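You operate a simulated robot arm through the tools that you are given. There is no shell and no other tool. Be economical: measure what you need, move in short steps, check, and stop when the job is done.

Carry out the task below with a simulated two-armed robot. There is one attempt and no reset: what you move stays moved.

Task
Close the third left drawer from the top. Push the second left drawer from the top shut. Press the analyser rinse button two times. Open the sink cupboard door, take the small pot and leave it on the floor of the sink cupboard and shut the door again. Put the white jar on the top of the fridge. Fetch the paper roll from the blue table top and set it on the yellow note pad. Stack the 50 mm cassette from the blue table top on top of the 60 mm cassette. Any order will do. Set down upright: small pot, white jar, paper roll.
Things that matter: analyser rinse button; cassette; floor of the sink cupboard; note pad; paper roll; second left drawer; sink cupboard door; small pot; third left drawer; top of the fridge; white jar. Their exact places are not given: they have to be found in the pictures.

Only the result counts: the job must be done as asked and must still hold three seconds after the hand-in. Knocking over, shifting, dropping, spilling or breaking anything else fails it.

Robot
Two 7-joint arms with vacuum grippers on one trunk, on a base that drives. Base frame: it is fixed to the floor where the robot stands at the start and does not move with it; the origin is under the middle of the robot, x ahead of it, y to its left, z up. Units: m, degrees, N and s.
The left shoulder is at the start at [0.07, 0.174, 1.154], the right one opposite. With the tool pointing down near the work surface each hand reaches from about 0.34 to 0.8 m from the robot's upright axis, wherever it stands, measured 20 degrees to its own side. Places, roughly: analyser rinse button [0.6, 0.4, 1.1]; cassette [0.5, -1.25, 1]; floor of the sink cupboard [-0.4, -5.5, 0.1]; note pad [0.25, -1, 1]; paper roll (5x5x6 cm) [0.1, -1.1, 0.9]; second left drawer [0.9, 0.3, 0.6]; sink cupboard door [-0.2, -5.3, 0.5]; small pot (6x6x6 cm) [-1.7, -4.4, 0.9]; third left drawer [0.9, 0.2, 0.5]; top of the fridge [-2.6, -4, 1.2]; white jar (8x8x13 cm) [0.2, -1.1, 0.9]. Payload 3.5 kg a hand.
Tool frame (each hand has its own): the origin (TCP) lies in the middle of the cups' lips, and z points out of the cups. The gripper has 2 cups of 0.032 m across, covering 0.032 by 0.08 m (tool x, y); the bellows give 0.01 m. With the vacuum on, a cup seals on a smooth face that it is pressed against (1 to 4 N); it does not hold porous or soft things. The pull reaches 76 N.
Orientation is told as [roll, pitch, yaw] about the base's x, y, z axes, in that order, counted from this pose: with the cups facing straight down, the tool's x points along the base's -x, its y along +y and its z along -z.

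Tools
- The arms move only by the tool play_rows. It takes "left_moves", "right_moves" or both (then of equal length, played together; a hand with none holds still); each is text: rows parted by semicolons, each of 7 numbers parted by spaces: the shift along the tool's x, y, z in m, then the turn, a rotation vector about the tool's x, y, z in rad, then the vacuum: 1 switches it on, 0 off. In form: tx ty tz rx ry rz vac; .... A call has 1 to 10 rows; each row shifts and turns the commanded pose from where the row before left it, along the tool's axes as they then stand. Rows are played at 5 a second. More than 0.05 m and 8.6 degrees between two rows, or a gripper value outside its range, and nothing of the call is played. Where a pose cannot be reached the arm comes as near as it can. A force on the tool above 40 N (or 10 N above the force at the start of the call, whichever is more), or a blocked arm, ends the call early, and 0.2 s more pass. The pull builds up within a second once a cup has sealed. Time passes only in rows, and 0.2 s behind the last, so rows that do not move give it time. The reply holds the time, the measured pose of the TCP, the force on the tool along the base axes and the pull of the vacuum, in the units named above and with some noise, with the torque about the TCP (base axes, N m) and any sound that the robot's microphone picked up.
- Cameras (640 x 400 px; columns grow to the right, rows downward): "scene" is now at [0.1311, -0.0225, 1.4633]; the picture's right is [-0.26, -0.97, -0.00], its down [-0.65, 0.17, -0.74] and it looks along [0.72, -0.19, -0.67] (base axes); focal length 214 px, centre (320, 200). "left" rides on the left gripper at [0.074, -0.019, -0.11] in its tool frame; the picture's right is [0.25, 0.97, 0.00], its down [-0.77, 0.20, -0.60] and it looks along [-0.58, 0.15, 0.80] (tool axes); focal length 218 px, centre (320, 200). "right" rides on the right gripper at [0.074, 0.019, -0.11] in its tool frame; the picture's right is [-0.25, 0.97, 0.00], its down [-0.77, -0.20, -0.60] and it looks along [-0.58, -0.15, 0.80] (tool axes); focal length 218 px, centre (320, 200).
- grab_frame(camera): a new picture of that camera. The clock stands still meanwhile.
- slide_trunk(by): slides the trunk up (or, below 0, down) by that many m; the arms and the scene camera ride with it, the base frame stays. It gives what a move gives, with no picture.
- roll_base(legs): drives the robot by 1 to 6 legs, each [ahead, turn to the left] in m and degrees, along the robot's own axes; the way and the turn of a leg run together, so that a leg with both is an arc; at most 1.5 m and 180 degrees a leg. The arms and the cameras ride along, it lands a little off, and it stops where it bumps. It gives what a move gives.
- aim_head(pan, tilt): turns the head with the scene camera to pan (to the left, within 86 degrees either way) and tilt (down, from -29 to 69), counted from straight ahead of the robot. It gives what a move gives.
- measure_at(camera, pixels): there is no depth. For up to 12 entries [column, row, z] of the newest picture of that camera ("zoom" is the newest enlarged one), the place [x, y] in the base frame at which the ray of that pixel passes the height z, good to about 0.002 m. The clock stands still meanwhile.
- inspect(camera, box): a new picture of the part [left, top, right, bottom] of that camera's present view, enlarged. The clock stands still meanwhile.
- finish_job(): hands the job in; it is judged then, once.

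Go step by step. Measure first, check grasps and placings, and put right what went wrong. The budget is 131 turns and 154 pictures, counting those below and the enlarged ones. Unless the task says otherwise, let go and move clear before handing in.

The tools are called after "Emit:" by a JSON object that holds its "method" and its "body". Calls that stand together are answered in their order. play_rows: Moves the arms, as the interface text tells. Its arguments: {"type":"object","properties":{"left_moves":{"type":"string"},"right_moves":{"type":"string"}},"required":[]} The other tools are called the same way: slide_trunk (by) slides the trunk up or down; roll_base (legs) drives the base; aim_head (pan, tilt) turns the head that bears the scene camera; grab_frame (camera) takes a picture; measure_at (camera, pixels) gives the place at which the rays of pixels pass given heights; inspect (camera, box) takes an enlarged picture of a part of a camera's view; finish_job () hands the job in.

At the start:

```text
t: 0.0
left_eef_pos: [0.4588, -0.0082, 1.3102]
left_orientation: [0.1, -0.1, 0.1]
left_force: [0.2, 0.7, 0.9]
left_torque: [0.01, 0.02, -0.03]
left_pull: 0.0
right_eef_pos: [0.4542, -0.3707, 1.3405]
right_orientation: [-0.1, 0.0, 0.0]
right_force: [-0.5, -0.3, -0.1]
right_torque: [0.02, 0.02, -0.01]
right_pull: 0.2
trunk travel left (down, up): [-0.65, 0.19]
robot x, y, heading: [0.0001, -0.0008, -0.3]
head pan, tilt: [-14.8, 42.0]
```

scene: 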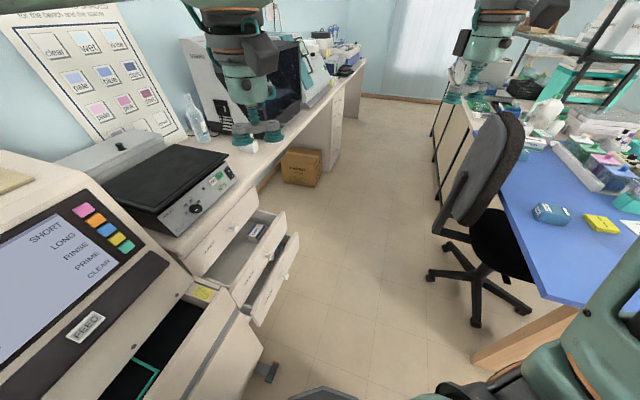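
right: 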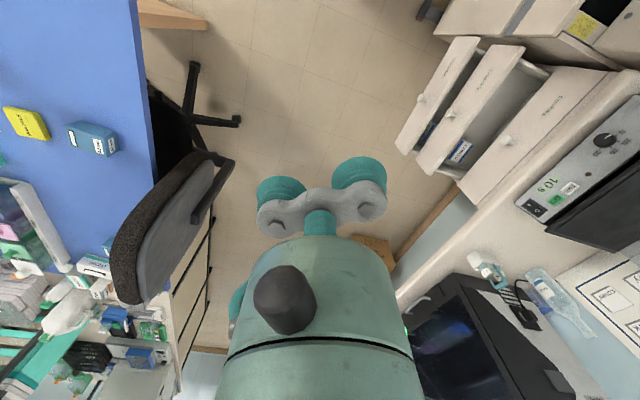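
left: 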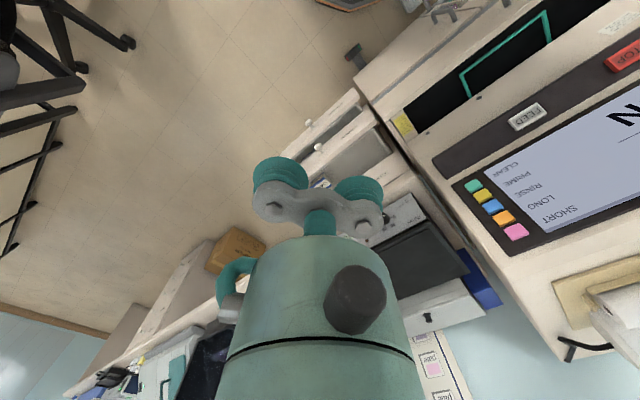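

The pictures show the analyser at left with its buttons (about 98,228) and two drawers standing open (about 240,250 and 270,290). I look closer at both.

Emit:
{"method": "inspect", "body": {"camera": "scene", "box": [0, 180, 160, 280]}}

Emit:
{"method": "inspect", "body": {"camera": "scene", "box": [140, 180, 340, 380]}}

```text
4.00 times, centred on (80, 230) of scene
```

zoom: 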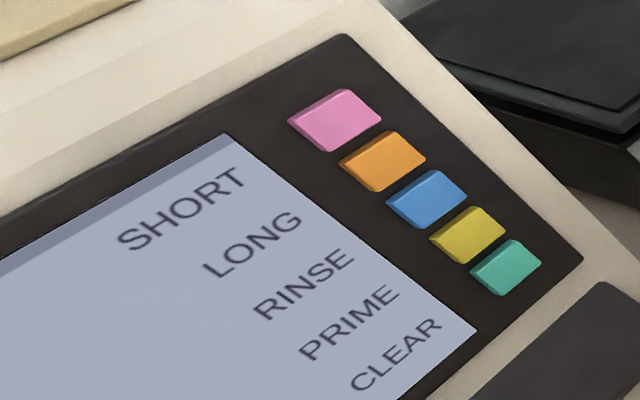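

```text
2.00 times, centred on (240, 280) of scene
```

zoom: 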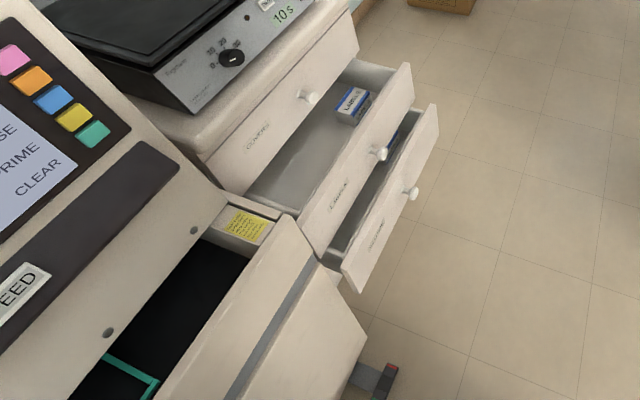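

Blue RINSE button is at about (107,230). I turn the head to see the panel squarely and read the yellow note.

Emit:
{"method": "aim_head", "body": {"pan": 35, "tilt": 40}}

Emit:
{"method": "grab_frame", "body": {"camera": "scene"}}

Emit:
{"method": "inspect", "body": {"camera": "left", "box": [360, 80, 560, 260]}}

```text
t: 1.2
left_eef_pos: [0.4582, -0.0082, 1.3089]
left_orientation: [0.0, 0.0, 0.0]
left_force: [-1.0, 0.3, -0.2]
left_torque: [0.0, 0.01, -0.02]
left_pull: 0.0
right_eef_pos: [0.4547, -0.3708, 1.3387]
right_orientation: [0.0, 0.0, 0.1]
right_force: [0.6, -0.4, 0.1]
right_torque: [0.0, 0.0, 0.01]
right_pull: 0.1
trunk travel left (down, up): [-0.65, 0.19]
robot x, y, heading: [0.0011, -0.0002, 0.1]
head pan, tilt: [35.0, 40.0]
```

```text
148 pictures are left
```

scene: 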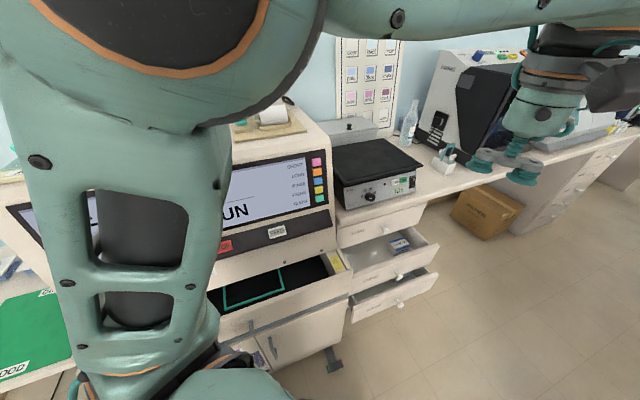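

```text
2.22 times, centred on (460, 170) of left
```

zoom: 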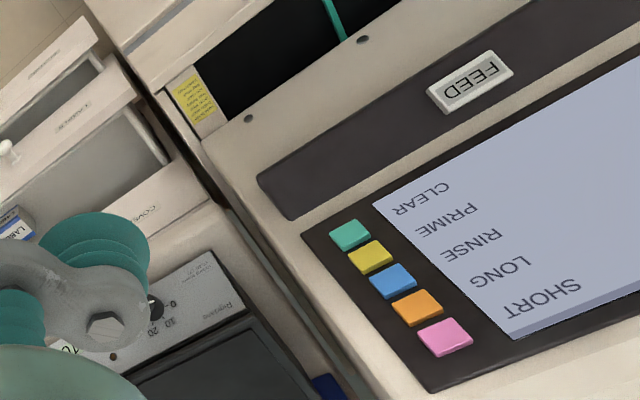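

I triangulate the buttons from the scene picture (pink 316,162; blue 318,186; green 320,199) and the left zoom (blue 393,281).

Emit:
{"method": "measure_at", "body": {"camera": "zoom", "pixels": [[393, 279, 1.0], [393, 279, 1.1], [393, 279, 1.2], [445, 335, 1.0], [445, 335, 1.1], [350, 234, 1.0], [350, 234, 1.1], [470, 80, 1.0], [470, 80, 1.1]]}}

Emit:
{"method": "inspect", "body": {"camera": "scene", "box": [220, 140, 340, 215]}}

Emit:
{"method": "measure_at", "body": {"camera": "scene", "pixels": [[318, 186, 1.0], [318, 186, 1.1], [318, 186, 1.2], [316, 162, 1.0], [316, 162, 1.1], [321, 200, 1.0], [321, 200, 1.1], [277, 232, 1.0], [277, 232, 1.1]]}}

```text
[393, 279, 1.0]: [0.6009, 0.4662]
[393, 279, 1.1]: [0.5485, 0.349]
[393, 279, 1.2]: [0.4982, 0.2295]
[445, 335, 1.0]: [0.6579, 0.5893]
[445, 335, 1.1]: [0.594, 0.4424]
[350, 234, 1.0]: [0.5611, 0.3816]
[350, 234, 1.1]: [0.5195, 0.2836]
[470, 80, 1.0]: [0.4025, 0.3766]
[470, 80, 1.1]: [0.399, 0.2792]
```

```text
5.33 times, centred on (280, 178) of scene
```

zoom: 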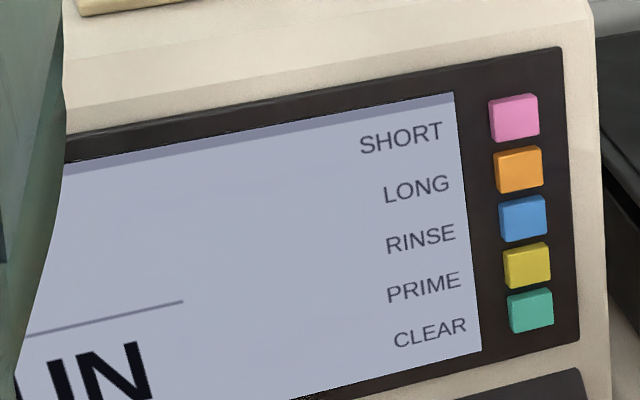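

```text
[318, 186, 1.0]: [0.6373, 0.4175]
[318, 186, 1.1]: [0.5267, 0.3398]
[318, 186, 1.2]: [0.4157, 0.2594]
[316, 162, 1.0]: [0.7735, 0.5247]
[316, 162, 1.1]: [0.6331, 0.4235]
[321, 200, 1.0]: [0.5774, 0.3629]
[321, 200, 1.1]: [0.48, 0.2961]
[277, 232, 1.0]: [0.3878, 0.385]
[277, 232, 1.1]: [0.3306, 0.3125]
```

Emit:
{"method": "measure_at", "body": {"camera": "zoom", "pixels": [[522, 218, 1.0], [522, 218, 1.1], [514, 118, 1.0], [514, 118, 1.1], [530, 310, 1.0], [530, 310, 1.1], [497, 245, 1.1], [548, 231, 1.1], [518, 170, 1.1], [527, 266, 1.0], [518, 170, 1.0]]}}

```text
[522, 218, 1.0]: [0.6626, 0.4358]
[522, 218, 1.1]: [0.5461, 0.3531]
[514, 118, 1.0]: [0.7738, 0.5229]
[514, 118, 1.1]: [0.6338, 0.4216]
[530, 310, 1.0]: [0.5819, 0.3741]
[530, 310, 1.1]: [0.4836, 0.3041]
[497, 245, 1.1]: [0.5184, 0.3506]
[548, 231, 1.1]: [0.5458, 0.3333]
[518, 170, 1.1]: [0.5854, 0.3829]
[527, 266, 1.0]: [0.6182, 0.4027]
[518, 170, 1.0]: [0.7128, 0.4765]
```

Triangulated: blue button about (0.551, 0.356, 1.095), column tilts back slightly. I get the panel's horizontal direction from its top and bottom edges.

Emit:
{"method": "measure_at", "body": {"camera": "zoom", "pixels": [[66, 132, 1.16], [555, 47, 1.17], [454, 93, 1.155], [66, 168, 1.155], [290, 398, 1.025], [578, 343, 1.025], [480, 351, 1.025], [80, 10, 1.2], [590, 10, 1.2]]}}

Emit:
{"method": "measure_at", "body": {"camera": "scene", "pixels": [[340, 250, 0.8], [424, 222, 0.8], [352, 293, 0.65], [438, 247, 0.65], [400, 277, 0.62], [397, 302, 0.5], [352, 320, 0.5], [437, 275, 0.5]]}}

Emit:
{"method": "inspect", "body": {"camera": "scene", "box": [320, 190, 480, 340]}}

```text
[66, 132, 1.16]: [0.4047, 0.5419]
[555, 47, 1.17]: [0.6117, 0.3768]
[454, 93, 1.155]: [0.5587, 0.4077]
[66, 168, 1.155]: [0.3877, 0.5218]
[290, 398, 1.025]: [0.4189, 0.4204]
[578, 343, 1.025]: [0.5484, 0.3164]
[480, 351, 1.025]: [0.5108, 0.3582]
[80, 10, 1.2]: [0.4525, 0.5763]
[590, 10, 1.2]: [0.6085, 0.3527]
```

```text
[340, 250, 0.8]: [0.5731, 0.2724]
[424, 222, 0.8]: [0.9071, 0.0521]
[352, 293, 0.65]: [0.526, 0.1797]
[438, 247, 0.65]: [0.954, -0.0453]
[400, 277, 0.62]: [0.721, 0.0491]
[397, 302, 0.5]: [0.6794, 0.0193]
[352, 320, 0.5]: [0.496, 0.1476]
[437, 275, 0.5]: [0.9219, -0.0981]
```

```text
2.67 times, centred on (400, 265) of scene
```

zoom: 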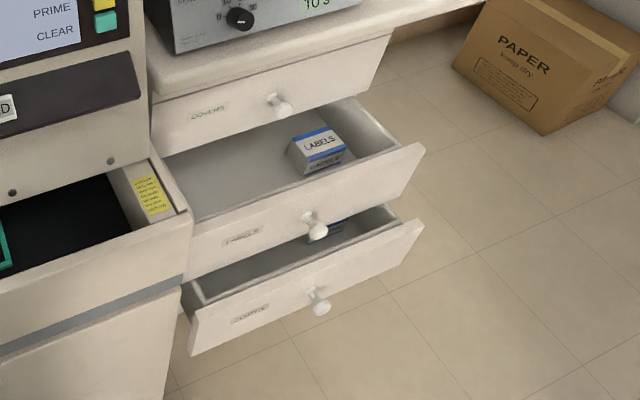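

The panel runs along about -37°, so the push direction is about 54°. I turn the left hand to yaw 30°, 30° below level, so that one cup's rim leads, and bring it in front of the blue button.

Emit:
{"method": "play_rows", "body": {"left_moves": "0 0 0 0 0 -0.131 0;0 0 0 0 0 -0.131 0;0 0 0 0 0 -0.131 0;0 0 0 0 0 -0.131 0;0 0 0 0 -0.131 0 0;0 0 0 0 -0.131 0 0;0 0 0 0 -0.131 0 0;0 0 0 0 -0.131 0 0;0 0 0 0 -0.131 0 0;0 0 0 0 -0.131 0 0"}}

Emit:
{"method": "play_rows", "body": {"left_moves": "0 0 0 0 -0.131 0 0;0 0 0 0 -0.131 0 0;0.00945 0.0265 0.0361 0 0 0 0;0.00945 0.0265 0.0361 0 0 0 0;0.00945 0.0265 0.0361 0 0 0 0;0.00945 0.0265 0.0361 0 0 0 0;0.00945 0.0265 0.0361 0 0 0 0;0.00945 0.0265 0.0361 0 0 0 0;0.00945 0.0265 0.0361 0 0 0 0;0.00945 0.0265 0.0361 0 0 0 0"}}

Emit:
{"method": "grab_frame", "body": {"camera": "left"}}

Emit:
{"method": "inspect", "body": {"camera": "scene", "box": [220, 130, 420, 255]}}

```text
t: 3.4
left_eef_pos: [0.4651, -0.0021, 1.3054]
left_orientation: [-0.5, -43.4, 30.9]
left_force: [-0.3, -1.0, 0.5]
left_torque: [0.0, 0.0, -0.02]
left_pull: 0.1
right_eef_pos: [0.4549, -0.3707, 1.3397]
right_orientation: [-0.1, 0.0, 0.0]
right_force: [-0.1, 1.4, 0.6]
right_torque: [0.03, -0.04, -0.03]
right_pull: 0.1
trunk travel left (down, up): [-0.65, 0.19]
robot x, y, heading: [-0.0045, 0.0009, -0.1]
head pan, tilt: [35.0, 40.0]
```

```text
t: 5.6
left_eef_pos: [0.5363, 0.2824, 1.0992]
left_orientation: [-0.1, -59.9, 30.1]
left_force: [0.4, 0.8, -0.3]
left_torque: [0.0, 0.0, 0.0]
left_pull: 0.1
right_eef_pos: [0.4565, -0.3686, 1.3409]
right_orientation: [-0.1, 0.0, 0.1]
right_force: [0.3, 0.2, 0.2]
right_torque: [0.01, 0.02, 0.01]
right_pull: 0.1
trunk travel left (down, up): [-0.65, 0.19]
robot x, y, heading: [-0.0013, 0.0007, -0.2]
head pan, tilt: [35.0, 40.0]
```

```text
144 pictures are left
```

left: 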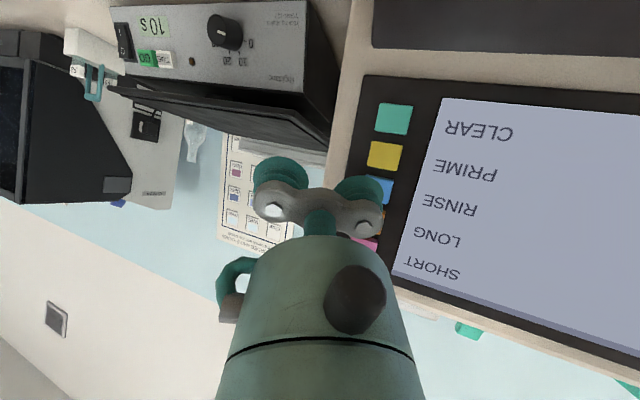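

```text
3.20 times, centred on (320, 192) of scene
```

zoom: 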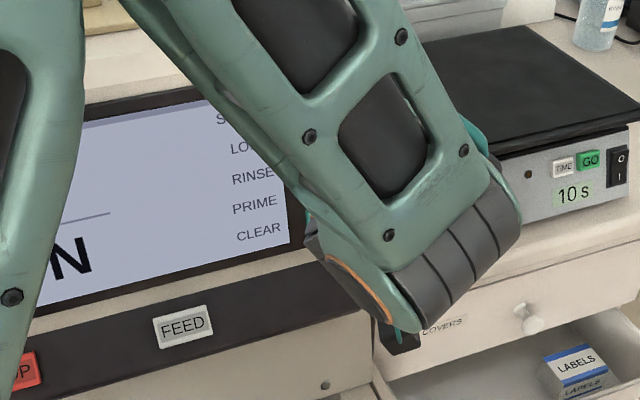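

The hand is where planned; I check the button estimates against this closer left view (green 394,119; yellow 384,155; blue right edge 388,190).

Emit:
{"method": "measure_at", "body": {"camera": "left", "pixels": [[394, 119, 1.035], [384, 155, 1.065], [384, 190, 1.095], [371, 243, 1.15]]}}

Emit:
{"method": "inspect", "body": {"camera": "left", "box": [320, 90, 440, 265]}}

```text
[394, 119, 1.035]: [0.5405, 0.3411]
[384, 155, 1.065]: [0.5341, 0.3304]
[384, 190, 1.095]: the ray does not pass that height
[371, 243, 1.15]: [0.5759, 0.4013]
```

```text
2.29 times, centred on (380, 178) of left
```

zoom: 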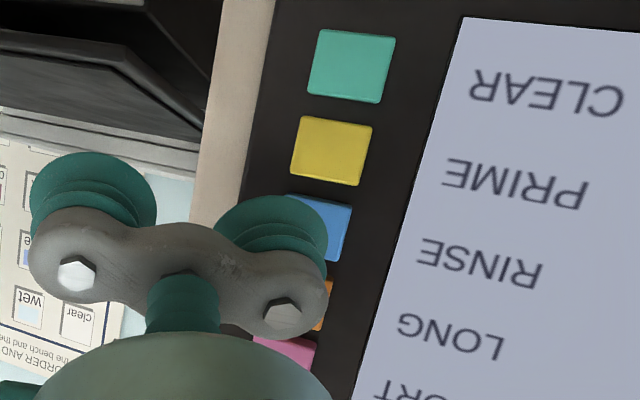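

The estimates agree to 2–3 mm. I advance 40 mm along the panel normal, then creep.

Emit:
{"method": "play_rows", "body": {"left_moves": "-0.0045 0.008 0.018 0 0 0 0;-0.0045 0.008 0.0177 0 0 0 0;-0.00075 0.0012 0.00265 0 0 0 0;-0.00075 0.0012 0.00265 0 0 0 0;-0.00075 0.0012 0.00265 0 0 0 0;0 0 0 0 0 0 0"}}

Emit:
{"method": "inspect", "body": {"camera": "left", "box": [320, 90, 440, 265]}}

```text
t: 7.0
left_eef_pos: [0.5636, 0.3204, 1.0882]
left_orientation: [0.0, -60.0, 30.1]
left_force: [0.4, 0.3, -0.3]
left_torque: [-0.01, 0.04, -0.01]
left_pull: 0.0
right_eef_pos: [0.4546, -0.371, 1.3401]
right_orientation: [0.0, 0.0, 0.0]
right_force: [-0.7, 0.3, 0.2]
right_torque: [0.0, 0.01, 0.0]
right_pull: 0.1
trunk travel left (down, up): [-0.65, 0.19]
robot x, y, heading: [-0.0038, 0.0006, -0.1]
head pan, tilt: [35.0, 40.0]
```

```text
2.29 times, centred on (380, 178) of left
```

zoom: 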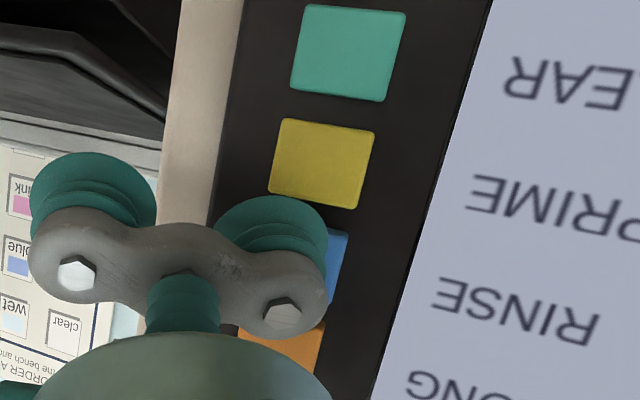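

No contact yet; the cup sits in front of blue (visible at 338,260 between yellow and orange). I creep further.

Emit:
{"method": "play_rows", "body": {"left_moves": "-0.0005 0.0008 0.00177 0 0 0 0;-0.0005 0.0008 0.00177 0 0 0 0;-0.0005 0.0008 0.00177 0 0 0 0;0 0 0 0 0 0 0"}}

```text
t: 8.0
left_eef_pos: [0.5676, 0.3254, 1.0858]
left_orientation: [0.0, -60.0, 30.1]
left_force: [0.7, -0.3, -1.0]
left_torque: [0.01, -0.04, 0.01]
left_pull: 0.0
right_eef_pos: [0.455, -0.3708, 1.3391]
right_orientation: [0.0, 0.0, 0.1]
right_force: [-0.7, 0.1, -0.3]
right_torque: [-0.07, -0.01, -0.01]
right_pull: 0.0
trunk travel left (down, up): [-0.65, 0.19]
robot x, y, heading: [0.0026, -0.0015, -0.1]
head pan, tilt: [35.0, 40.0]
```

Emit:
{"method": "play_rows", "body": {"left_moves": "-0.0005 0.0008 0.00177 0 0 0 0;-0.0005 0.0008 0.00177 0 0 0 0;-0.0005 0.0008 0.00177 0 0 0 0;0 0 0 0 0 0 0"}}

Emit:
{"method": "inspect", "body": {"camera": "left", "box": [320, 90, 440, 265]}}

```text
t: 9.0
left_eef_pos: [0.5715, 0.3302, 1.0858]
left_orientation: [0.0, -60.0, 30.0]
left_force: [-0.6, -0.5, 0.5]
left_torque: [0.02, -0.01, 0.05]
left_pull: 0.1
right_eef_pos: [0.4547, -0.3709, 1.3395]
right_orientation: [0.0, 0.0, 0.1]
right_force: [-0.7, 0.0, 0.0]
right_torque: [0.0, -0.02, -0.02]
right_pull: 0.1
trunk travel left (down, up): [-0.65, 0.19]
robot x, y, heading: [0.0001, 0.0045, -0.1]
head pan, tilt: [35.0, 40.0]
heard: click
```

```text
2.29 times, centred on (380, 178) of left
```

zoom: 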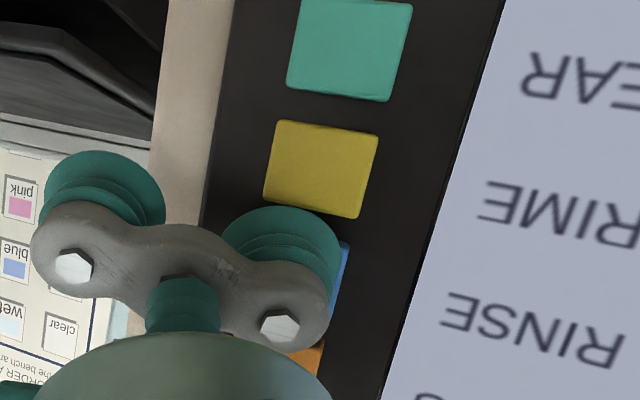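

A click: first press done, with the cup on blue. I back off 12 mm and press again.

Emit:
{"method": "play_rows", "body": {"left_moves": "0.003 -0.0048 -0.0106 0 0 0 0;0 0 0 0 0 0 0;0 0 0 0 0 0 0;-0.0015 0.0024 0.0053 0 0 0 0;-0.0005 0.0008 0.00177 0 0 0 0;-0.0005 0.0008 0.00177 0 0 0 0;-0.0005 0.0008 0.00177 0 0 0 0;0 0 0 0 0 0 0"}}

```text
t: 10.8
left_eef_pos: [0.5717, 0.3295, 1.085]
left_orientation: [0.0, -60.1, 30.0]
left_force: [0.6, -1.7, 0.7]
left_torque: [0.07, -0.02, 0.07]
left_pull: 0.0
right_eef_pos: [0.4536, -0.3708, 1.3404]
right_orientation: [0.0, 0.0, -0.1]
right_force: [0.3, -0.2, 0.4]
right_torque: [0.04, -0.01, -0.02]
right_pull: 0.0
trunk travel left (down, up): [-0.65, 0.19]
robot x, y, heading: [-0.0037, -0.0003, 0.2]
head pan, tilt: [35.0, 40.0]
heard: click
```

Second click. I back away from the panel, then lower the trunk for the drawers (and get a second viewpoint).

Emit:
{"method": "play_rows", "body": {"left_moves": "0.01 -0.016 -0.035 0 0 0 0;0.01 -0.016 -0.035 0 0 0 0;0.01 -0.016 -0.035 0 0 0 0;0.01 -0.016 -0.035 0 0 0 0;0.01 -0.016 -0.035 0 0 0 0"}}

Emit:
{"method": "grab_frame", "body": {"camera": "scene"}}

Emit:
{"method": "grab_frame", "body": {"camera": "left"}}

```text
t: 12.0
left_eef_pos: [0.458, 0.1708, 1.1318]
left_orientation: [-0.1, -60.3, 30.1]
left_force: [-0.1, -0.8, -0.2]
left_torque: [0.01, -0.03, 0.0]
left_pull: 0.0
right_eef_pos: [0.454, -0.3702, 1.3397]
right_orientation: [0.0, -0.1, 0.1]
right_force: [0.6, -0.1, -0.6]
right_torque: [0.0, 0.0, -0.02]
right_pull: 0.0
trunk travel left (down, up): [-0.65, 0.19]
robot x, y, heading: [-0.0023, -0.0012, 0.0]
head pan, tilt: [35.0, 40.0]
```

```text
139 pictures are left
```

scene: 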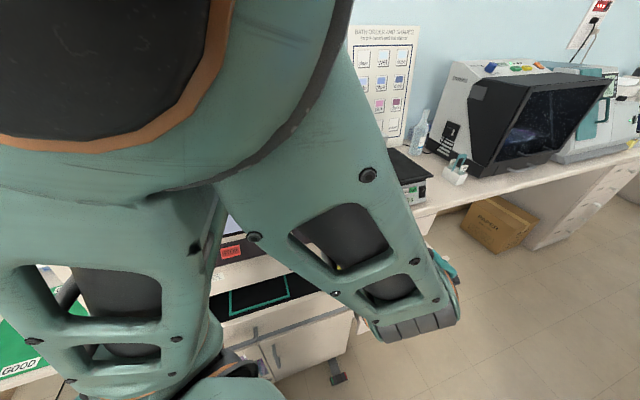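

```text
138 pictures are left
```

left: 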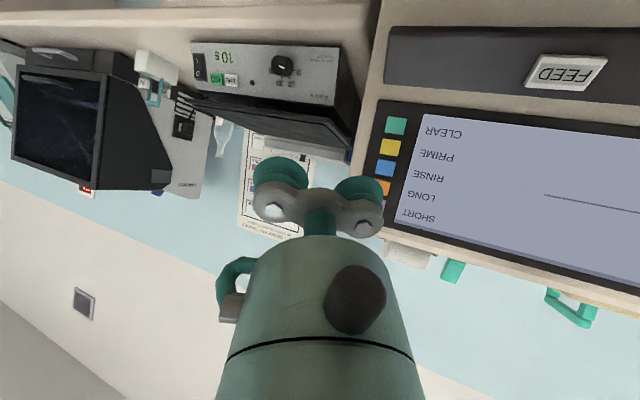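

Both presses are in. I lift the left hand out of the way and look at the floor space around the robot before positioning for the drawers.

Emit:
{"method": "play_rows", "body": {"left_moves": "-0.0243 -0.0158 -0.038 0 0 0 0;-0.0243 -0.0158 -0.038 0 0 0 0;-0.0243 -0.0158 -0.038 0 0 0 0;-0.0243 -0.0158 -0.038 0 0 0 0;-0.0243 -0.0158 -0.038 0 0 0 0"}}

Emit:
{"method": "aim_head", "body": {"pan": 15, "tilt": 60}}

Emit:
{"method": "grab_frame", "body": {"camera": "scene"}}

Emit:
{"method": "aim_head", "body": {"pan": -60, "tilt": 40}}

Emit:
{"method": "grab_frame", "body": {"camera": "scene"}}

```text
t: 13.2
left_eef_pos: [0.4495, 0.0489, 1.2977]
left_orientation: [0.1, -60.0, 30.0]
left_force: [-0.4, -0.1, -0.2]
left_torque: [0.01, 0.0, 0.03]
left_pull: 0.0
left hand out of reach, approached as far as the arm can: row 4, 5
right_eef_pos: [0.4548, -0.3726, 1.3384]
right_orientation: [0.1, 0.0, 0.0]
right_force: [0.4, 0.2, -0.3]
right_torque: [0.03, 0.0, -0.01]
right_pull: 0.0
trunk travel left (down, up): [-0.65, 0.19]
robot x, y, heading: [0.0002, 0.0031, -0.0]
head pan, tilt: [35.0, 40.0]
```

```text
t: 14.0
left_eef_pos: [0.4482, 0.0543, 1.297]
left_orientation: [0.1, -59.9, 29.9]
left_force: [-0.8, 0.5, 0.1]
left_torque: [-0.02, 0.03, -0.02]
left_pull: 0.0
right_eef_pos: [0.4535, -0.3701, 1.3402]
right_orientation: [0.0, 0.0, 0.0]
right_force: [0.5, 0.7, 0.7]
right_torque: [-0.04, 0.0, -0.01]
right_pull: 0.0
trunk travel left (down, up): [-0.65, 0.19]
robot x, y, heading: [-0.0033, -0.0038, -0.0]
head pan, tilt: [15.0, 60.0]
```

```text
137 pictures are left
```

scene: 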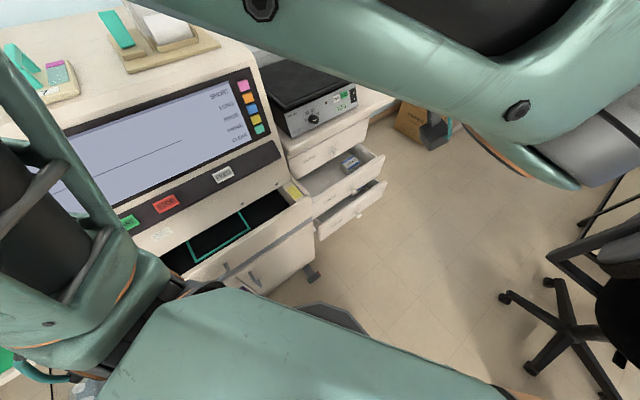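

```text
t: 15.5
left_eef_pos: [0.4479, 0.0523, 1.297]
left_orientation: [-0.1, -60.0, 30.0]
left_force: [0.1, 0.3, 0.5]
left_torque: [0.02, 0.0, -0.02]
left_pull: 0.0
right_eef_pos: [0.4536, -0.3711, 1.3396]
right_orientation: [-0.1, 0.0, 0.0]
right_force: [-0.7, 0.4, 0.1]
right_torque: [0.02, -0.02, -0.03]
right_pull: 0.0
trunk travel left (down, up): [-0.65, 0.19]
robot x, y, heading: [0.0002, 0.0014, -0.2]
head pan, tilt: [-60.0, 40.0]
```

```text
136 pictures are left
```

scene: 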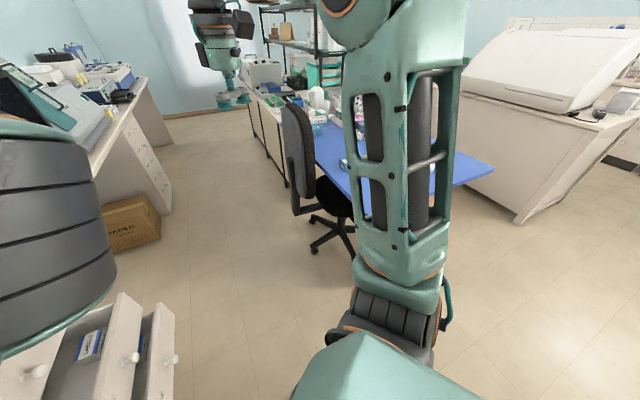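

I measure free floor: chair feet (316,248 / 352,258), table edges, drawer knobs and box.

Emit:
{"method": "measure_at", "body": {"camera": "scene", "pixels": [[316, 250, 0.03], [350, 255, 0.03], [296, 200, 0.6], [345, 195, 0.9], [490, 168, 0.9], [132, 358, 0.62], [172, 360, 0.5], [38, 372, 0.75], [105, 262, 0.0], [140, 293, 0.7], [170, 305, 0.58]]}}

Emit:
{"method": "inspect", "body": {"camera": "scene", "box": [0, 280, 200, 400]}}

```text
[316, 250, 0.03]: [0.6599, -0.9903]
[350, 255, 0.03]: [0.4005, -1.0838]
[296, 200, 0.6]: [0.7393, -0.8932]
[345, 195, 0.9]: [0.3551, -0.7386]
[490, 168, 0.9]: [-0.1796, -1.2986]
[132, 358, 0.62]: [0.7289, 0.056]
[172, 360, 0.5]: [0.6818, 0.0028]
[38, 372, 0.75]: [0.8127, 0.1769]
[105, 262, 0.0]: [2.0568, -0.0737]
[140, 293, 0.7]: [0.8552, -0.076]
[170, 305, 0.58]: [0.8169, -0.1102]
```

```text
3.20 times, centred on (100, 340) of scene
```

zoom: 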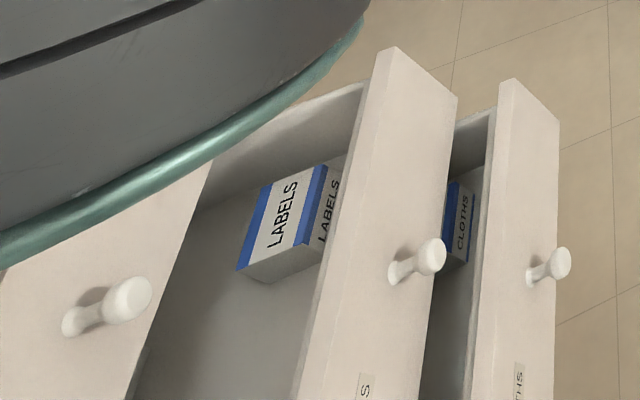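

Knobs at about (0.73,0.056,0.62) and (0.68,0.003,0.5); chair and table are well to the right. I drive to about (0.29,-0.2), heading 35°, facing the drawers.

Emit:
{"method": "roll_base", "body": {"legs": [[0, -35], [0.35, 0], [0, 70]]}}

Emit:
{"method": "aim_head", "body": {"pan": 10, "tilt": 50}}

Emit:
{"method": "grab_frame", "body": {"camera": "scene"}}

Emit:
{"method": "grab_frame", "body": {"camera": "left"}}

```text
t: 16.6
left_eef_pos: [0.4506, -0.0047, 1.2979]
left_orientation: [-0.1, -60.0, 22.9]
left_force: [-0.4, -0.1, -0.4]
left_torque: [-0.01, -0.03, 0.02]
left_pull: 0.2
right_eef_pos: [0.4042, -0.4246, 1.3396]
right_orientation: [0.0, 0.0, -7.2]
right_force: [0.1, 0.4, 0.2]
right_torque: [0.01, 0.03, 0.01]
right_pull: 0.1
trunk travel left (down, up): [-0.65, 0.19]
robot x, y, heading: [0.0003, 0.0025, -7.0]
head pan, tilt: [-60.0, 40.0]
stopped in leg 1: the robot was blocked; the commanded pose is now the measured one
```

```text
t: 18.0
left_eef_pos: [0.4507, -0.0035, 1.2967]
left_orientation: [-0.1, -59.9, 22.9]
left_force: [-0.1, -0.3, -0.4]
left_torque: [0.01, 0.01, 0.03]
left_pull: 0.0
right_eef_pos: [0.4053, -0.4254, 1.3399]
right_orientation: [0.1, 0.0, -7.1]
right_force: [-0.4, 0.7, 0.7]
right_torque: [0.01, -0.03, 0.04]
right_pull: 0.0
trunk travel left (down, up): [-0.65, 0.19]
robot x, y, heading: [0.0008, -0.0009, -7.0]
head pan, tilt: [10.0, 50.0]
```

```text
134 pictures are left
```

scene: 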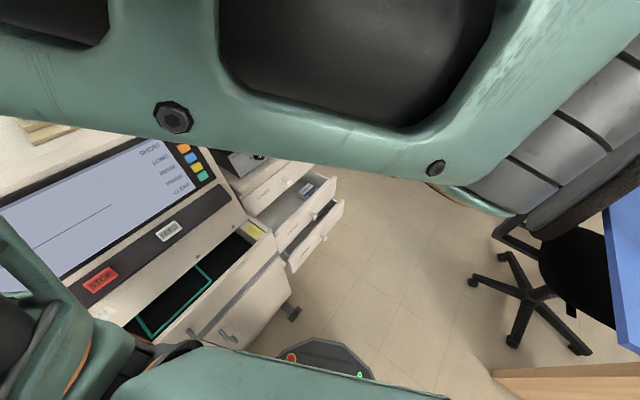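

```text
133 pictures are left
```

left: 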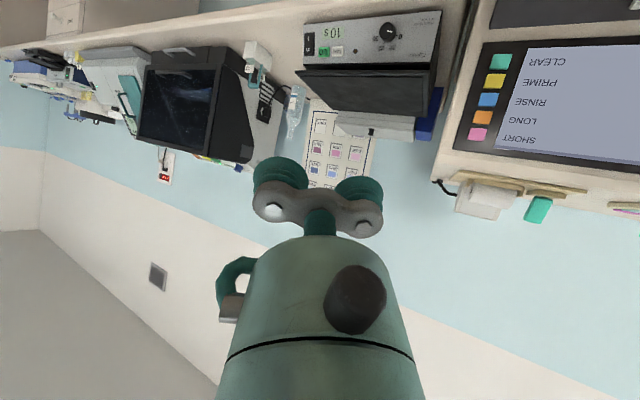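

The turn was blocked after 7°. I look around to see what is in the way: right side and rear.

Emit:
{"method": "aim_head", "body": {"pan": -80, "tilt": 55}}

Emit:
{"method": "grab_frame", "body": {"camera": "scene"}}

Emit:
{"method": "grab_frame", "body": {"camera": "right"}}

Emit:
{"method": "aim_head", "body": {"pan": 80, "tilt": 55}}

Emit:
{"method": "grab_frame", "body": {"camera": "scene"}}

```text
t: 19.6
left_eef_pos: [0.4519, -0.0027, 1.2981]
left_orientation: [-0.1, -60.0, 22.9]
left_force: [-0.5, -0.3, 0.5]
left_torque: [0.0, 0.0, -0.03]
left_pull: 0.2
right_eef_pos: [0.4048, -0.4242, 1.3398]
right_orientation: [0.0, 0.0, -7.2]
right_force: [0.3, 0.0, -0.2]
right_torque: [-0.01, 0.0, 0.01]
right_pull: 0.1
trunk travel left (down, up): [-0.65, 0.19]
robot x, y, heading: [-0.0035, 0.0025, -6.8]
head pan, tilt: [-80.0, 55.0]
```

```text
132 pictures are left
```

scene: 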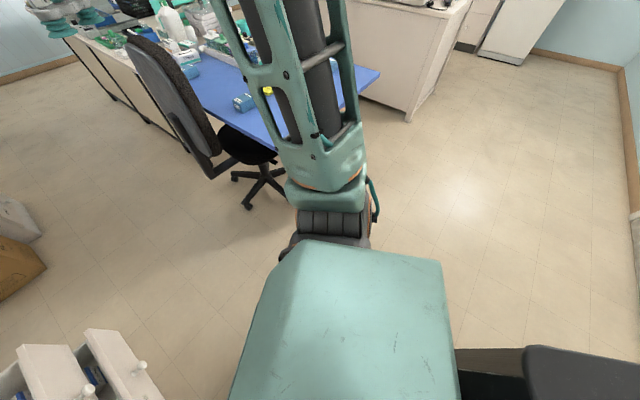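

```text
131 pictures are left
```

right: 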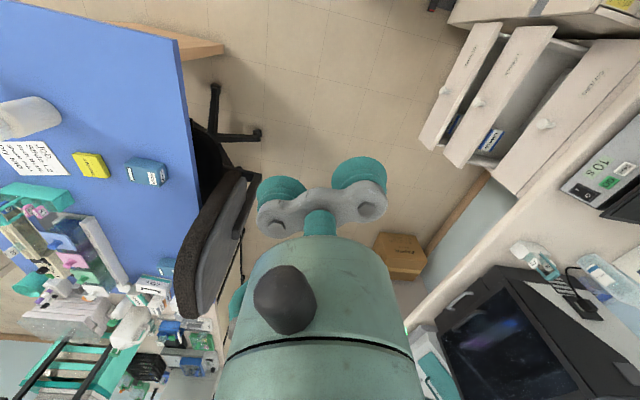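

```text
t: 22.1
left_eef_pos: [0.4514, -0.0041, 1.2975]
left_orientation: [-0.2, -60.0, 22.8]
left_force: [0.0, -0.6, -0.1]
left_torque: [-0.05, -0.02, -0.01]
left_pull: 0.3
right_eef_pos: [0.4075, -0.424, 1.3394]
right_orientation: [0.1, 0.0, -7.1]
right_force: [0.1, -0.3, 0.0]
right_torque: [-0.03, -0.03, -0.01]
right_pull: 0.1
trunk travel left (down, up): [-0.65, 0.19]
robot x, y, heading: [0.0006, 0.0008, -7.0]
head pan, tilt: [80.0, 55.0]
```

```text
130 pictures are left
```

scene: 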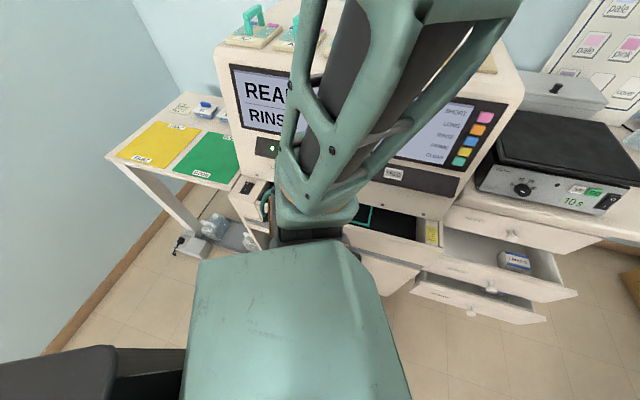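

The left elbow probably sits against the analyser drawer. I back straight up first, then turn and approach along a line further from the analyser.

Emit:
{"method": "roll_base", "body": {"legs": [[-0.3, 0]]}}

Emit:
{"method": "inspect", "body": {"camera": "scene", "box": [200, 50, 560, 275]}}

```text
t: 24.1
left_eef_pos: [0.1506, 0.0316, 1.2964]
left_orientation: [0.0, -59.9, 22.6]
left_force: [-0.5, 0.3, -0.6]
left_torque: [-0.01, -0.05, 0.02]
left_pull: 0.0
right_eef_pos: [0.102, -0.3893, 1.3394]
right_orientation: [0.1, 0.1, -7.6]
right_force: [0.4, 0.5, -0.1]
right_torque: [0.01, 0.03, -0.02]
right_pull: 0.0
trunk travel left (down, up): [-0.65, 0.19]
robot x, y, heading: [-0.3025, 0.0399, -7.3]
head pan, tilt: [80.0, 55.0]
```

```text
1.78 times, centred on (380, 162) of scene
```

zoom: 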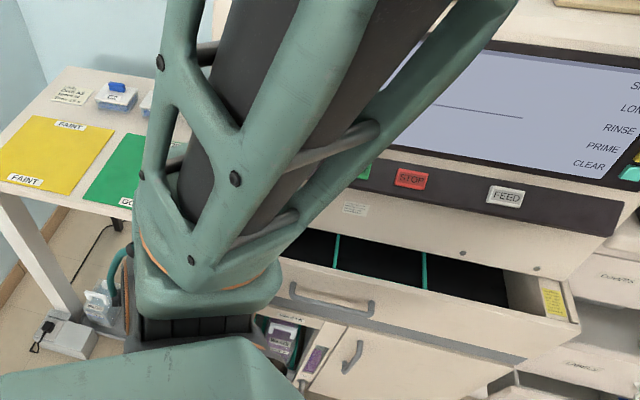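

Backed up freely and the analyser looks undisturbed. Now turn right and drive to the drawer spot.

Emit:
{"method": "roll_base", "body": {"legs": [[0, -26], [0.62, 0], [0, 68]]}}

Emit:
{"method": "aim_head", "body": {"pan": 15, "tilt": 50}}

Emit:
{"method": "grab_frame", "body": {"camera": "scene"}}

```text
t: 31.9
left_eef_pos: [0.5433, 0.0083, 1.2976]
left_orientation: [-0.1, -59.9, 65.4]
left_force: [0.7, 0.1, -0.4]
left_torque: [-0.01, 0.02, 0.02]
left_pull: 0.1
right_eef_pos: [0.7937, -0.3328, 1.3391]
right_orientation: [0.1, -0.1, 35.2]
right_force: [0.1, -0.5, 0.1]
right_torque: [-0.01, -0.02, 0.01]
right_pull: 0.1
trunk travel left (down, up): [-0.65, 0.19]
robot x, y, heading: [0.2067, -0.2942, 35.6]
head pan, tilt: [80.0, 55.0]
```

```text
t: 33.2
left_eef_pos: [0.5429, 0.0087, 1.2973]
left_orientation: [-0.1, -59.9, 65.4]
left_force: [0.0, -0.7, -0.2]
left_torque: [0.0, -0.02, 0.02]
left_pull: 0.0
right_eef_pos: [0.794, -0.3318, 1.3395]
right_orientation: [-0.1, 0.0, 35.3]
right_force: [-0.7, 0.0, 0.3]
right_torque: [-0.01, -0.01, 0.05]
right_pull: 0.0
trunk travel left (down, up): [-0.65, 0.19]
robot x, y, heading: [0.2058, -0.2919, 35.8]
head pan, tilt: [15.0, 50.0]
```

```text
128 pictures are left
```

scene: 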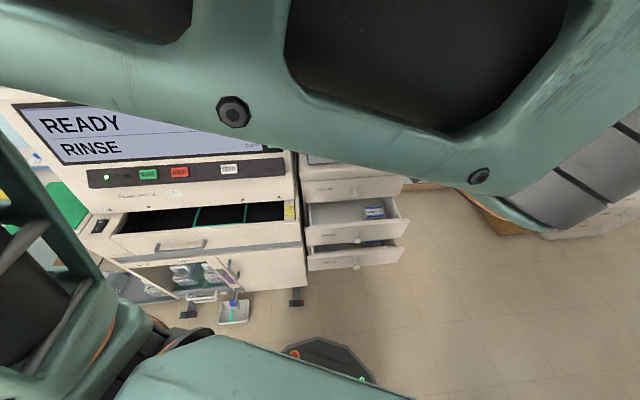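

Screen reads READY / RINSE. Before lowering the trunk I check the clearance on the right side (table and chair).

Emit:
{"method": "aim_head", "body": {"pan": -70, "tilt": 50}}

Emit:
{"method": "grab_frame", "body": {"camera": "scene"}}

```text
t: 34.8
left_eef_pos: [0.5437, 0.0083, 1.2965]
left_orientation: [0.0, -59.9, 65.3]
left_force: [0.3, 0.2, -0.1]
left_torque: [0.0, 0.0, 0.02]
left_pull: 0.1
right_eef_pos: [0.7929, -0.3329, 1.3413]
right_orientation: [0.0, 0.0, 35.2]
right_force: [-1.2, -1.0, 0.3]
right_torque: [0.03, -0.03, 0.02]
right_pull: 0.0
trunk travel left (down, up): [-0.65, 0.19]
robot x, y, heading: [0.2075, -0.295, 35.5]
head pan, tilt: [-70.0, 50.0]
```

```text
127 pictures are left
```

scene: 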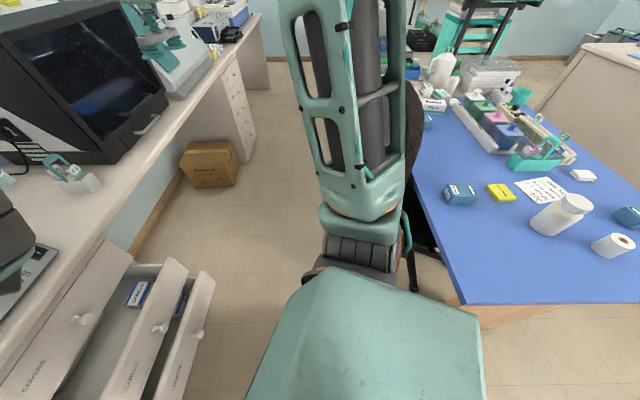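

Now the table is well in view (jar 560,214; roll 613,245; pad 501,192; cassettes 459,195 and 626,217). I measure the table corner and knobs.

Emit:
{"method": "measure_at", "body": {"camera": "scene", "pixels": [[463, 303, 0.87], [410, 180, 0.87], [425, 265, 0.4], [384, 268, 0.6], [160, 328, 0.62], [199, 336, 0.5], [175, 260, 0.67], [118, 400, 0.67], [213, 275, 0.55], [640, 302, 0.87]]}}

Emit:
{"method": "inspect", "body": {"camera": "scene", "box": [400, 100, 640, 310]}}

```text
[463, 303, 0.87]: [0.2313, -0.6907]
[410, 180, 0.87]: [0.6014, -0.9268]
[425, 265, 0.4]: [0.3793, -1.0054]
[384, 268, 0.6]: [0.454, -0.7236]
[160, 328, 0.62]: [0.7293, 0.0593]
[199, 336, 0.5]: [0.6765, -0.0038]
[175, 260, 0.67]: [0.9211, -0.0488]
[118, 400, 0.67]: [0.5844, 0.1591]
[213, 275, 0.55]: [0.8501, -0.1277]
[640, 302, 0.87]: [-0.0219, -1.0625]
```

```text
1.90 times, centred on (520, 205) of scene
```

zoom: 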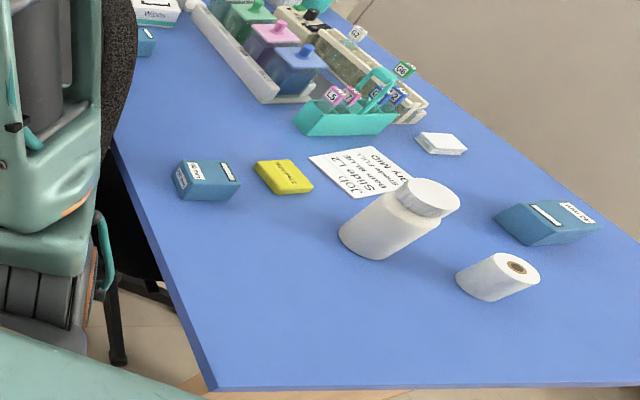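

Clearance is fine. I lower the trunk 0.5 m, level the left hand and point it along the drawers' normal (56°).

Emit:
{"method": "slide_trunk", "body": {"by": -0.5}}

Emit:
{"method": "play_rows", "body": {"left_moves": "0 0 0 0 -0.131 0 0;0 0 0 0 -0.131 0 0;0 0 0 0 -0.131 0 0;0 0 0 0 -0.131 0 0;0 0 0 0.082 0 0 0;0 0 0 0.082 0 0 0"}}

Emit:
{"method": "aim_head", "body": {"pan": 15, "tilt": 30}}

Emit:
{"method": "grab_frame", "body": {"camera": "scene"}}

Emit:
{"method": "grab_frame", "body": {"camera": "left"}}

```text
refused: -0.5 is not a number from -0.4 to 0.4
```

```text
t: 36.2
left_eef_pos: [0.5704, 0.0452, 1.2806]
left_orientation: [95.5, -90.0, -39.4]
left_force: [-1.2, 0.0, -0.6]
left_torque: [0.03, 0.04, -0.03]
left_pull: 0.0
left hand out of reach, approached as far as the arm can: row 1, 2, 3, 4
right_eef_pos: [0.7942, -0.3338, 1.3388]
right_orientation: [0.1, 0.0, 35.3]
right_force: [-0.6, 0.4, 0.4]
right_torque: [0.02, 0.01, 0.01]
right_pull: 0.0
trunk travel left (down, up): [-0.65, 0.19]
robot x, y, heading: [0.2101, -0.2944, 35.5]
head pan, tilt: [-70.0, 50.0]
```

```text
t: 37.8
left_eef_pos: [0.5682, 0.0467, 1.2836]
left_orientation: [-80.7, -89.6, 136.5]
left_force: [-1.0, -0.8, 1.1]
left_torque: [-0.05, -0.02, 0.02]
left_pull: 0.1
right_eef_pos: [0.7933, -0.3328, 1.3401]
right_orientation: [0.0, 0.0, 35.3]
right_force: [0.0, -0.6, 0.2]
right_torque: [-0.04, 0.04, -0.01]
right_pull: 0.1
trunk travel left (down, up): [-0.65, 0.19]
robot x, y, heading: [0.2075, -0.2904, 35.4]
head pan, tilt: [15.0, 30.0]
```

```text
125 pictures are left
```

scene: 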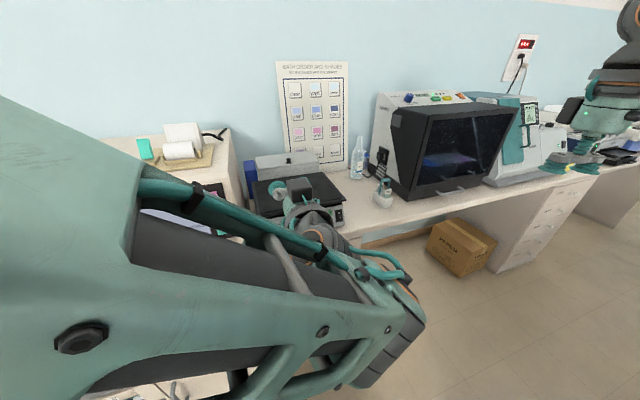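

```text
124 pictures are left
```

left: 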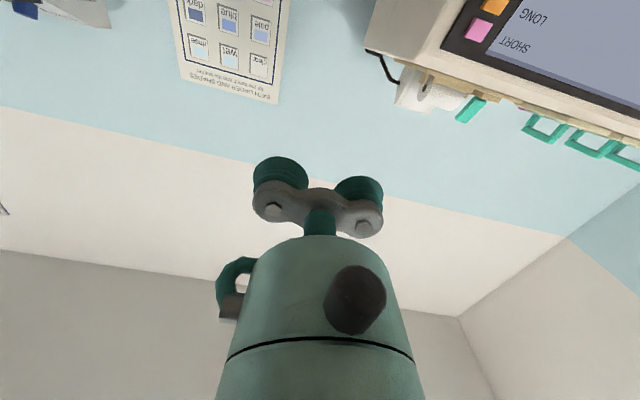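

Hand is level on heading 56°. Trunk down in two steps.

Emit:
{"method": "slide_trunk", "body": {"by": -0.3}}

Emit:
{"method": "slide_trunk", "body": {"by": -0.22}}

Emit:
{"method": "grab_frame", "body": {"camera": "scene"}}

Emit:
{"method": "grab_frame", "body": {"camera": "left"}}

```text
t: 40.8
left_eef_pos: [0.5693, 0.0471, 0.9827]
left_orientation: [-73.9, -89.6, 129.9]
left_force: [-0.9, 0.2, -0.1]
left_torque: [0.03, 0.0, -0.01]
left_pull: 0.1
right_eef_pos: [0.7935, -0.3319, 1.0393]
right_orientation: [0.0, 0.0, 35.1]
right_force: [0.1, -0.6, -0.1]
right_torque: [0.0, 0.03, 0.0]
right_pull: 0.0
trunk travel left (down, up): [-0.35, 0.49]
robot x, y, heading: [0.2088, -0.2989, 35.5]
head pan, tilt: [15.0, 30.0]
```

```text
t: 43.1
left_eef_pos: [0.5687, 0.048, 0.7627]
left_orientation: [-76.7, -89.7, 132.5]
left_force: [0.4, 0.3, -0.5]
left_torque: [0.01, 0.01, 0.04]
left_pull: 0.1
right_eef_pos: [0.7924, -0.3319, 0.8189]
right_orientation: [0.0, -0.1, 35.2]
right_force: [-0.2, -0.2, -0.6]
right_torque: [0.0, -0.02, -0.01]
right_pull: 0.2
trunk travel left (down, up): [-0.13, 0.71]
robot x, y, heading: [0.2113, -0.2933, 35.4]
head pan, tilt: [15.0, 30.0]
```

```text
123 pictures are left
```

scene: 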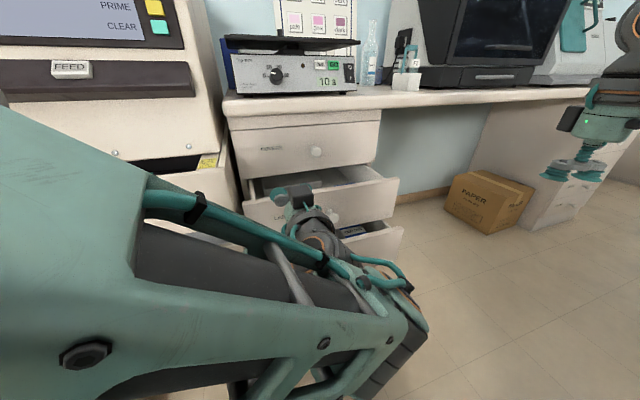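

```text
122 pictures are left
```

left: 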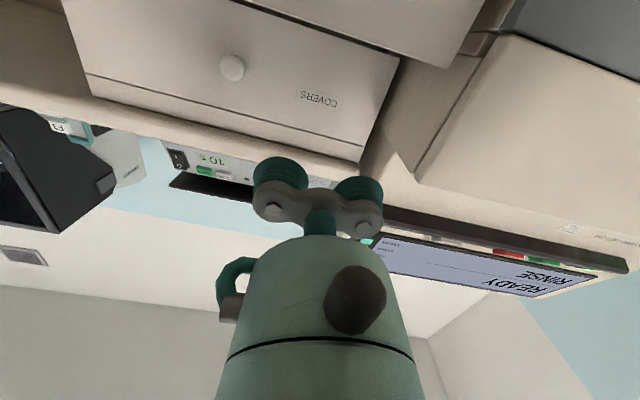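

The drawer fronts are ahead of the hand. I drop the hand to z≈0.495, staying in front of the third drawer, left of its knob.

Emit:
{"method": "play_rows", "body": {"left_moves": "0.0447 -0.0065 -0.003 0 0 0 0;0.0447 -0.0065 -0.003 0 0 0 0;0.0447 -0.0065 -0.003 0 0 0 0;0.0447 -0.0065 -0.003 0 0 0 0;0.0447 -0.0065 -0.003 0 0 0 0;0.0447 -0.0065 -0.003 0 0 0 0"}}

Emit:
{"method": "aim_head", "body": {"pan": 15, "tilt": 50}}

Emit:
{"method": "grab_frame", "body": {"camera": "scene"}}

Emit:
{"method": "grab_frame", "body": {"camera": "left"}}

```text
t: 44.7
left_eef_pos: [0.5882, 0.15, 0.6719]
left_orientation: [-77.1, -84.4, 135.4]
left_force: [-0.4, 0.4, -0.6]
left_torque: [0.03, -0.01, 0.01]
left_pull: 0.0
left hand out of reach, approached as far as the arm can: row 2, 3, 4, 5, 6
right_eef_pos: [0.7941, -0.333, 0.8187]
right_orientation: [0.0, 0.0, 35.2]
right_force: [0.4, -0.1, 0.2]
right_torque: [-0.02, 0.01, -0.01]
right_pull: 0.2
trunk travel left (down, up): [-0.13, 0.71]
robot x, y, heading: [0.2077, -0.2954, 35.7]
head pan, tilt: [15.0, 30.0]
stopped in row 6 (left hand): the arm was blocked; the commanded pose is now the measured one
```

```text
t: 45.5
left_eef_pos: [0.5904, 0.1494, 0.6709]
left_orientation: [-76.5, -84.4, 134.8]
left_force: [-0.5, -1.3, 0.5]
left_torque: [0.0, 0.0, 0.01]
left_pull: 0.0
right_eef_pos: [0.794, -0.3321, 0.8199]
right_orientation: [0.0, 0.0, 35.3]
right_force: [0.3, -0.6, 0.3]
right_torque: [0.0, -0.01, -0.01]
right_pull: 0.0
trunk travel left (down, up): [-0.13, 0.71]
robot x, y, heading: [0.2072, -0.2943, 35.6]
head pan, tilt: [15.0, 50.0]
```

```text
121 pictures are left
```

scene: 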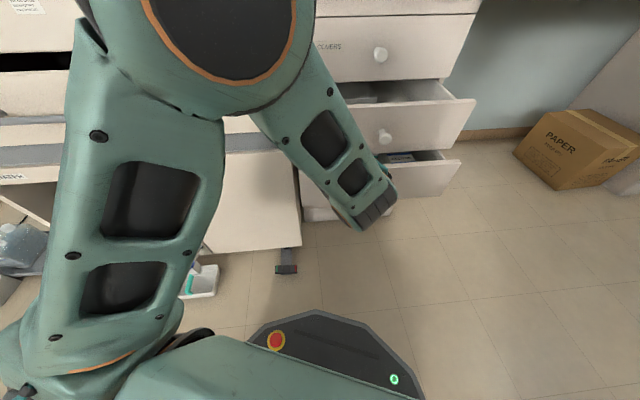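

```text
120 pictures are left
```

left: 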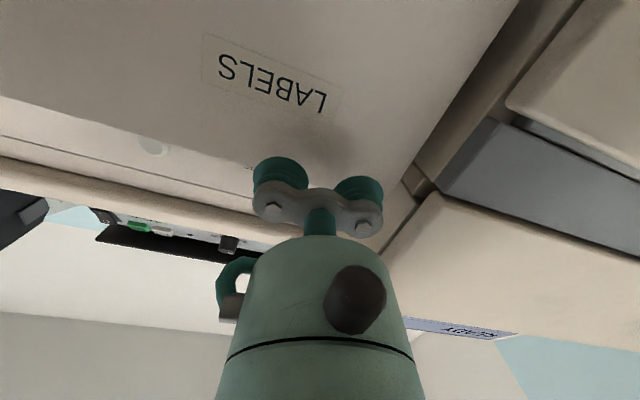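

The arm cannot fold that close, so it drifted forward over the LABELS front. I back the base up 0.17 m for room, then lower the hand.

Emit:
{"method": "roll_base", "body": {"legs": [[-0.17, 0]]}}

Emit:
{"method": "grab_frame", "body": {"camera": "scene"}}

```text
t: 47.0
left_eef_pos: [0.4495, 0.052, 0.6713]
left_orientation: [-76.2, -84.3, 134.6]
left_force: [-0.6, 0.2, -0.4]
left_torque: [0.03, -0.03, 0.04]
left_pull: 0.2
right_eef_pos: [0.6542, -0.4304, 0.8212]
right_orientation: [0.0, 0.0, 35.4]
right_force: [0.4, 0.4, -0.4]
right_torque: [0.03, 0.01, 0.02]
right_pull: 0.0
trunk travel left (down, up): [-0.13, 0.71]
robot x, y, heading: [0.0685, -0.3925, 35.6]
head pan, tilt: [15.0, 50.0]
```

```text
119 pictures are left
```

scene: 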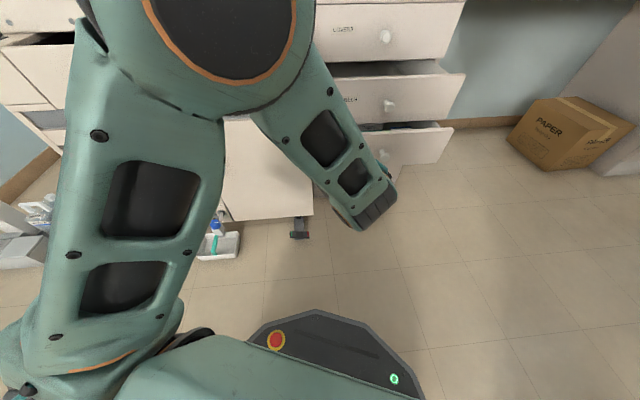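

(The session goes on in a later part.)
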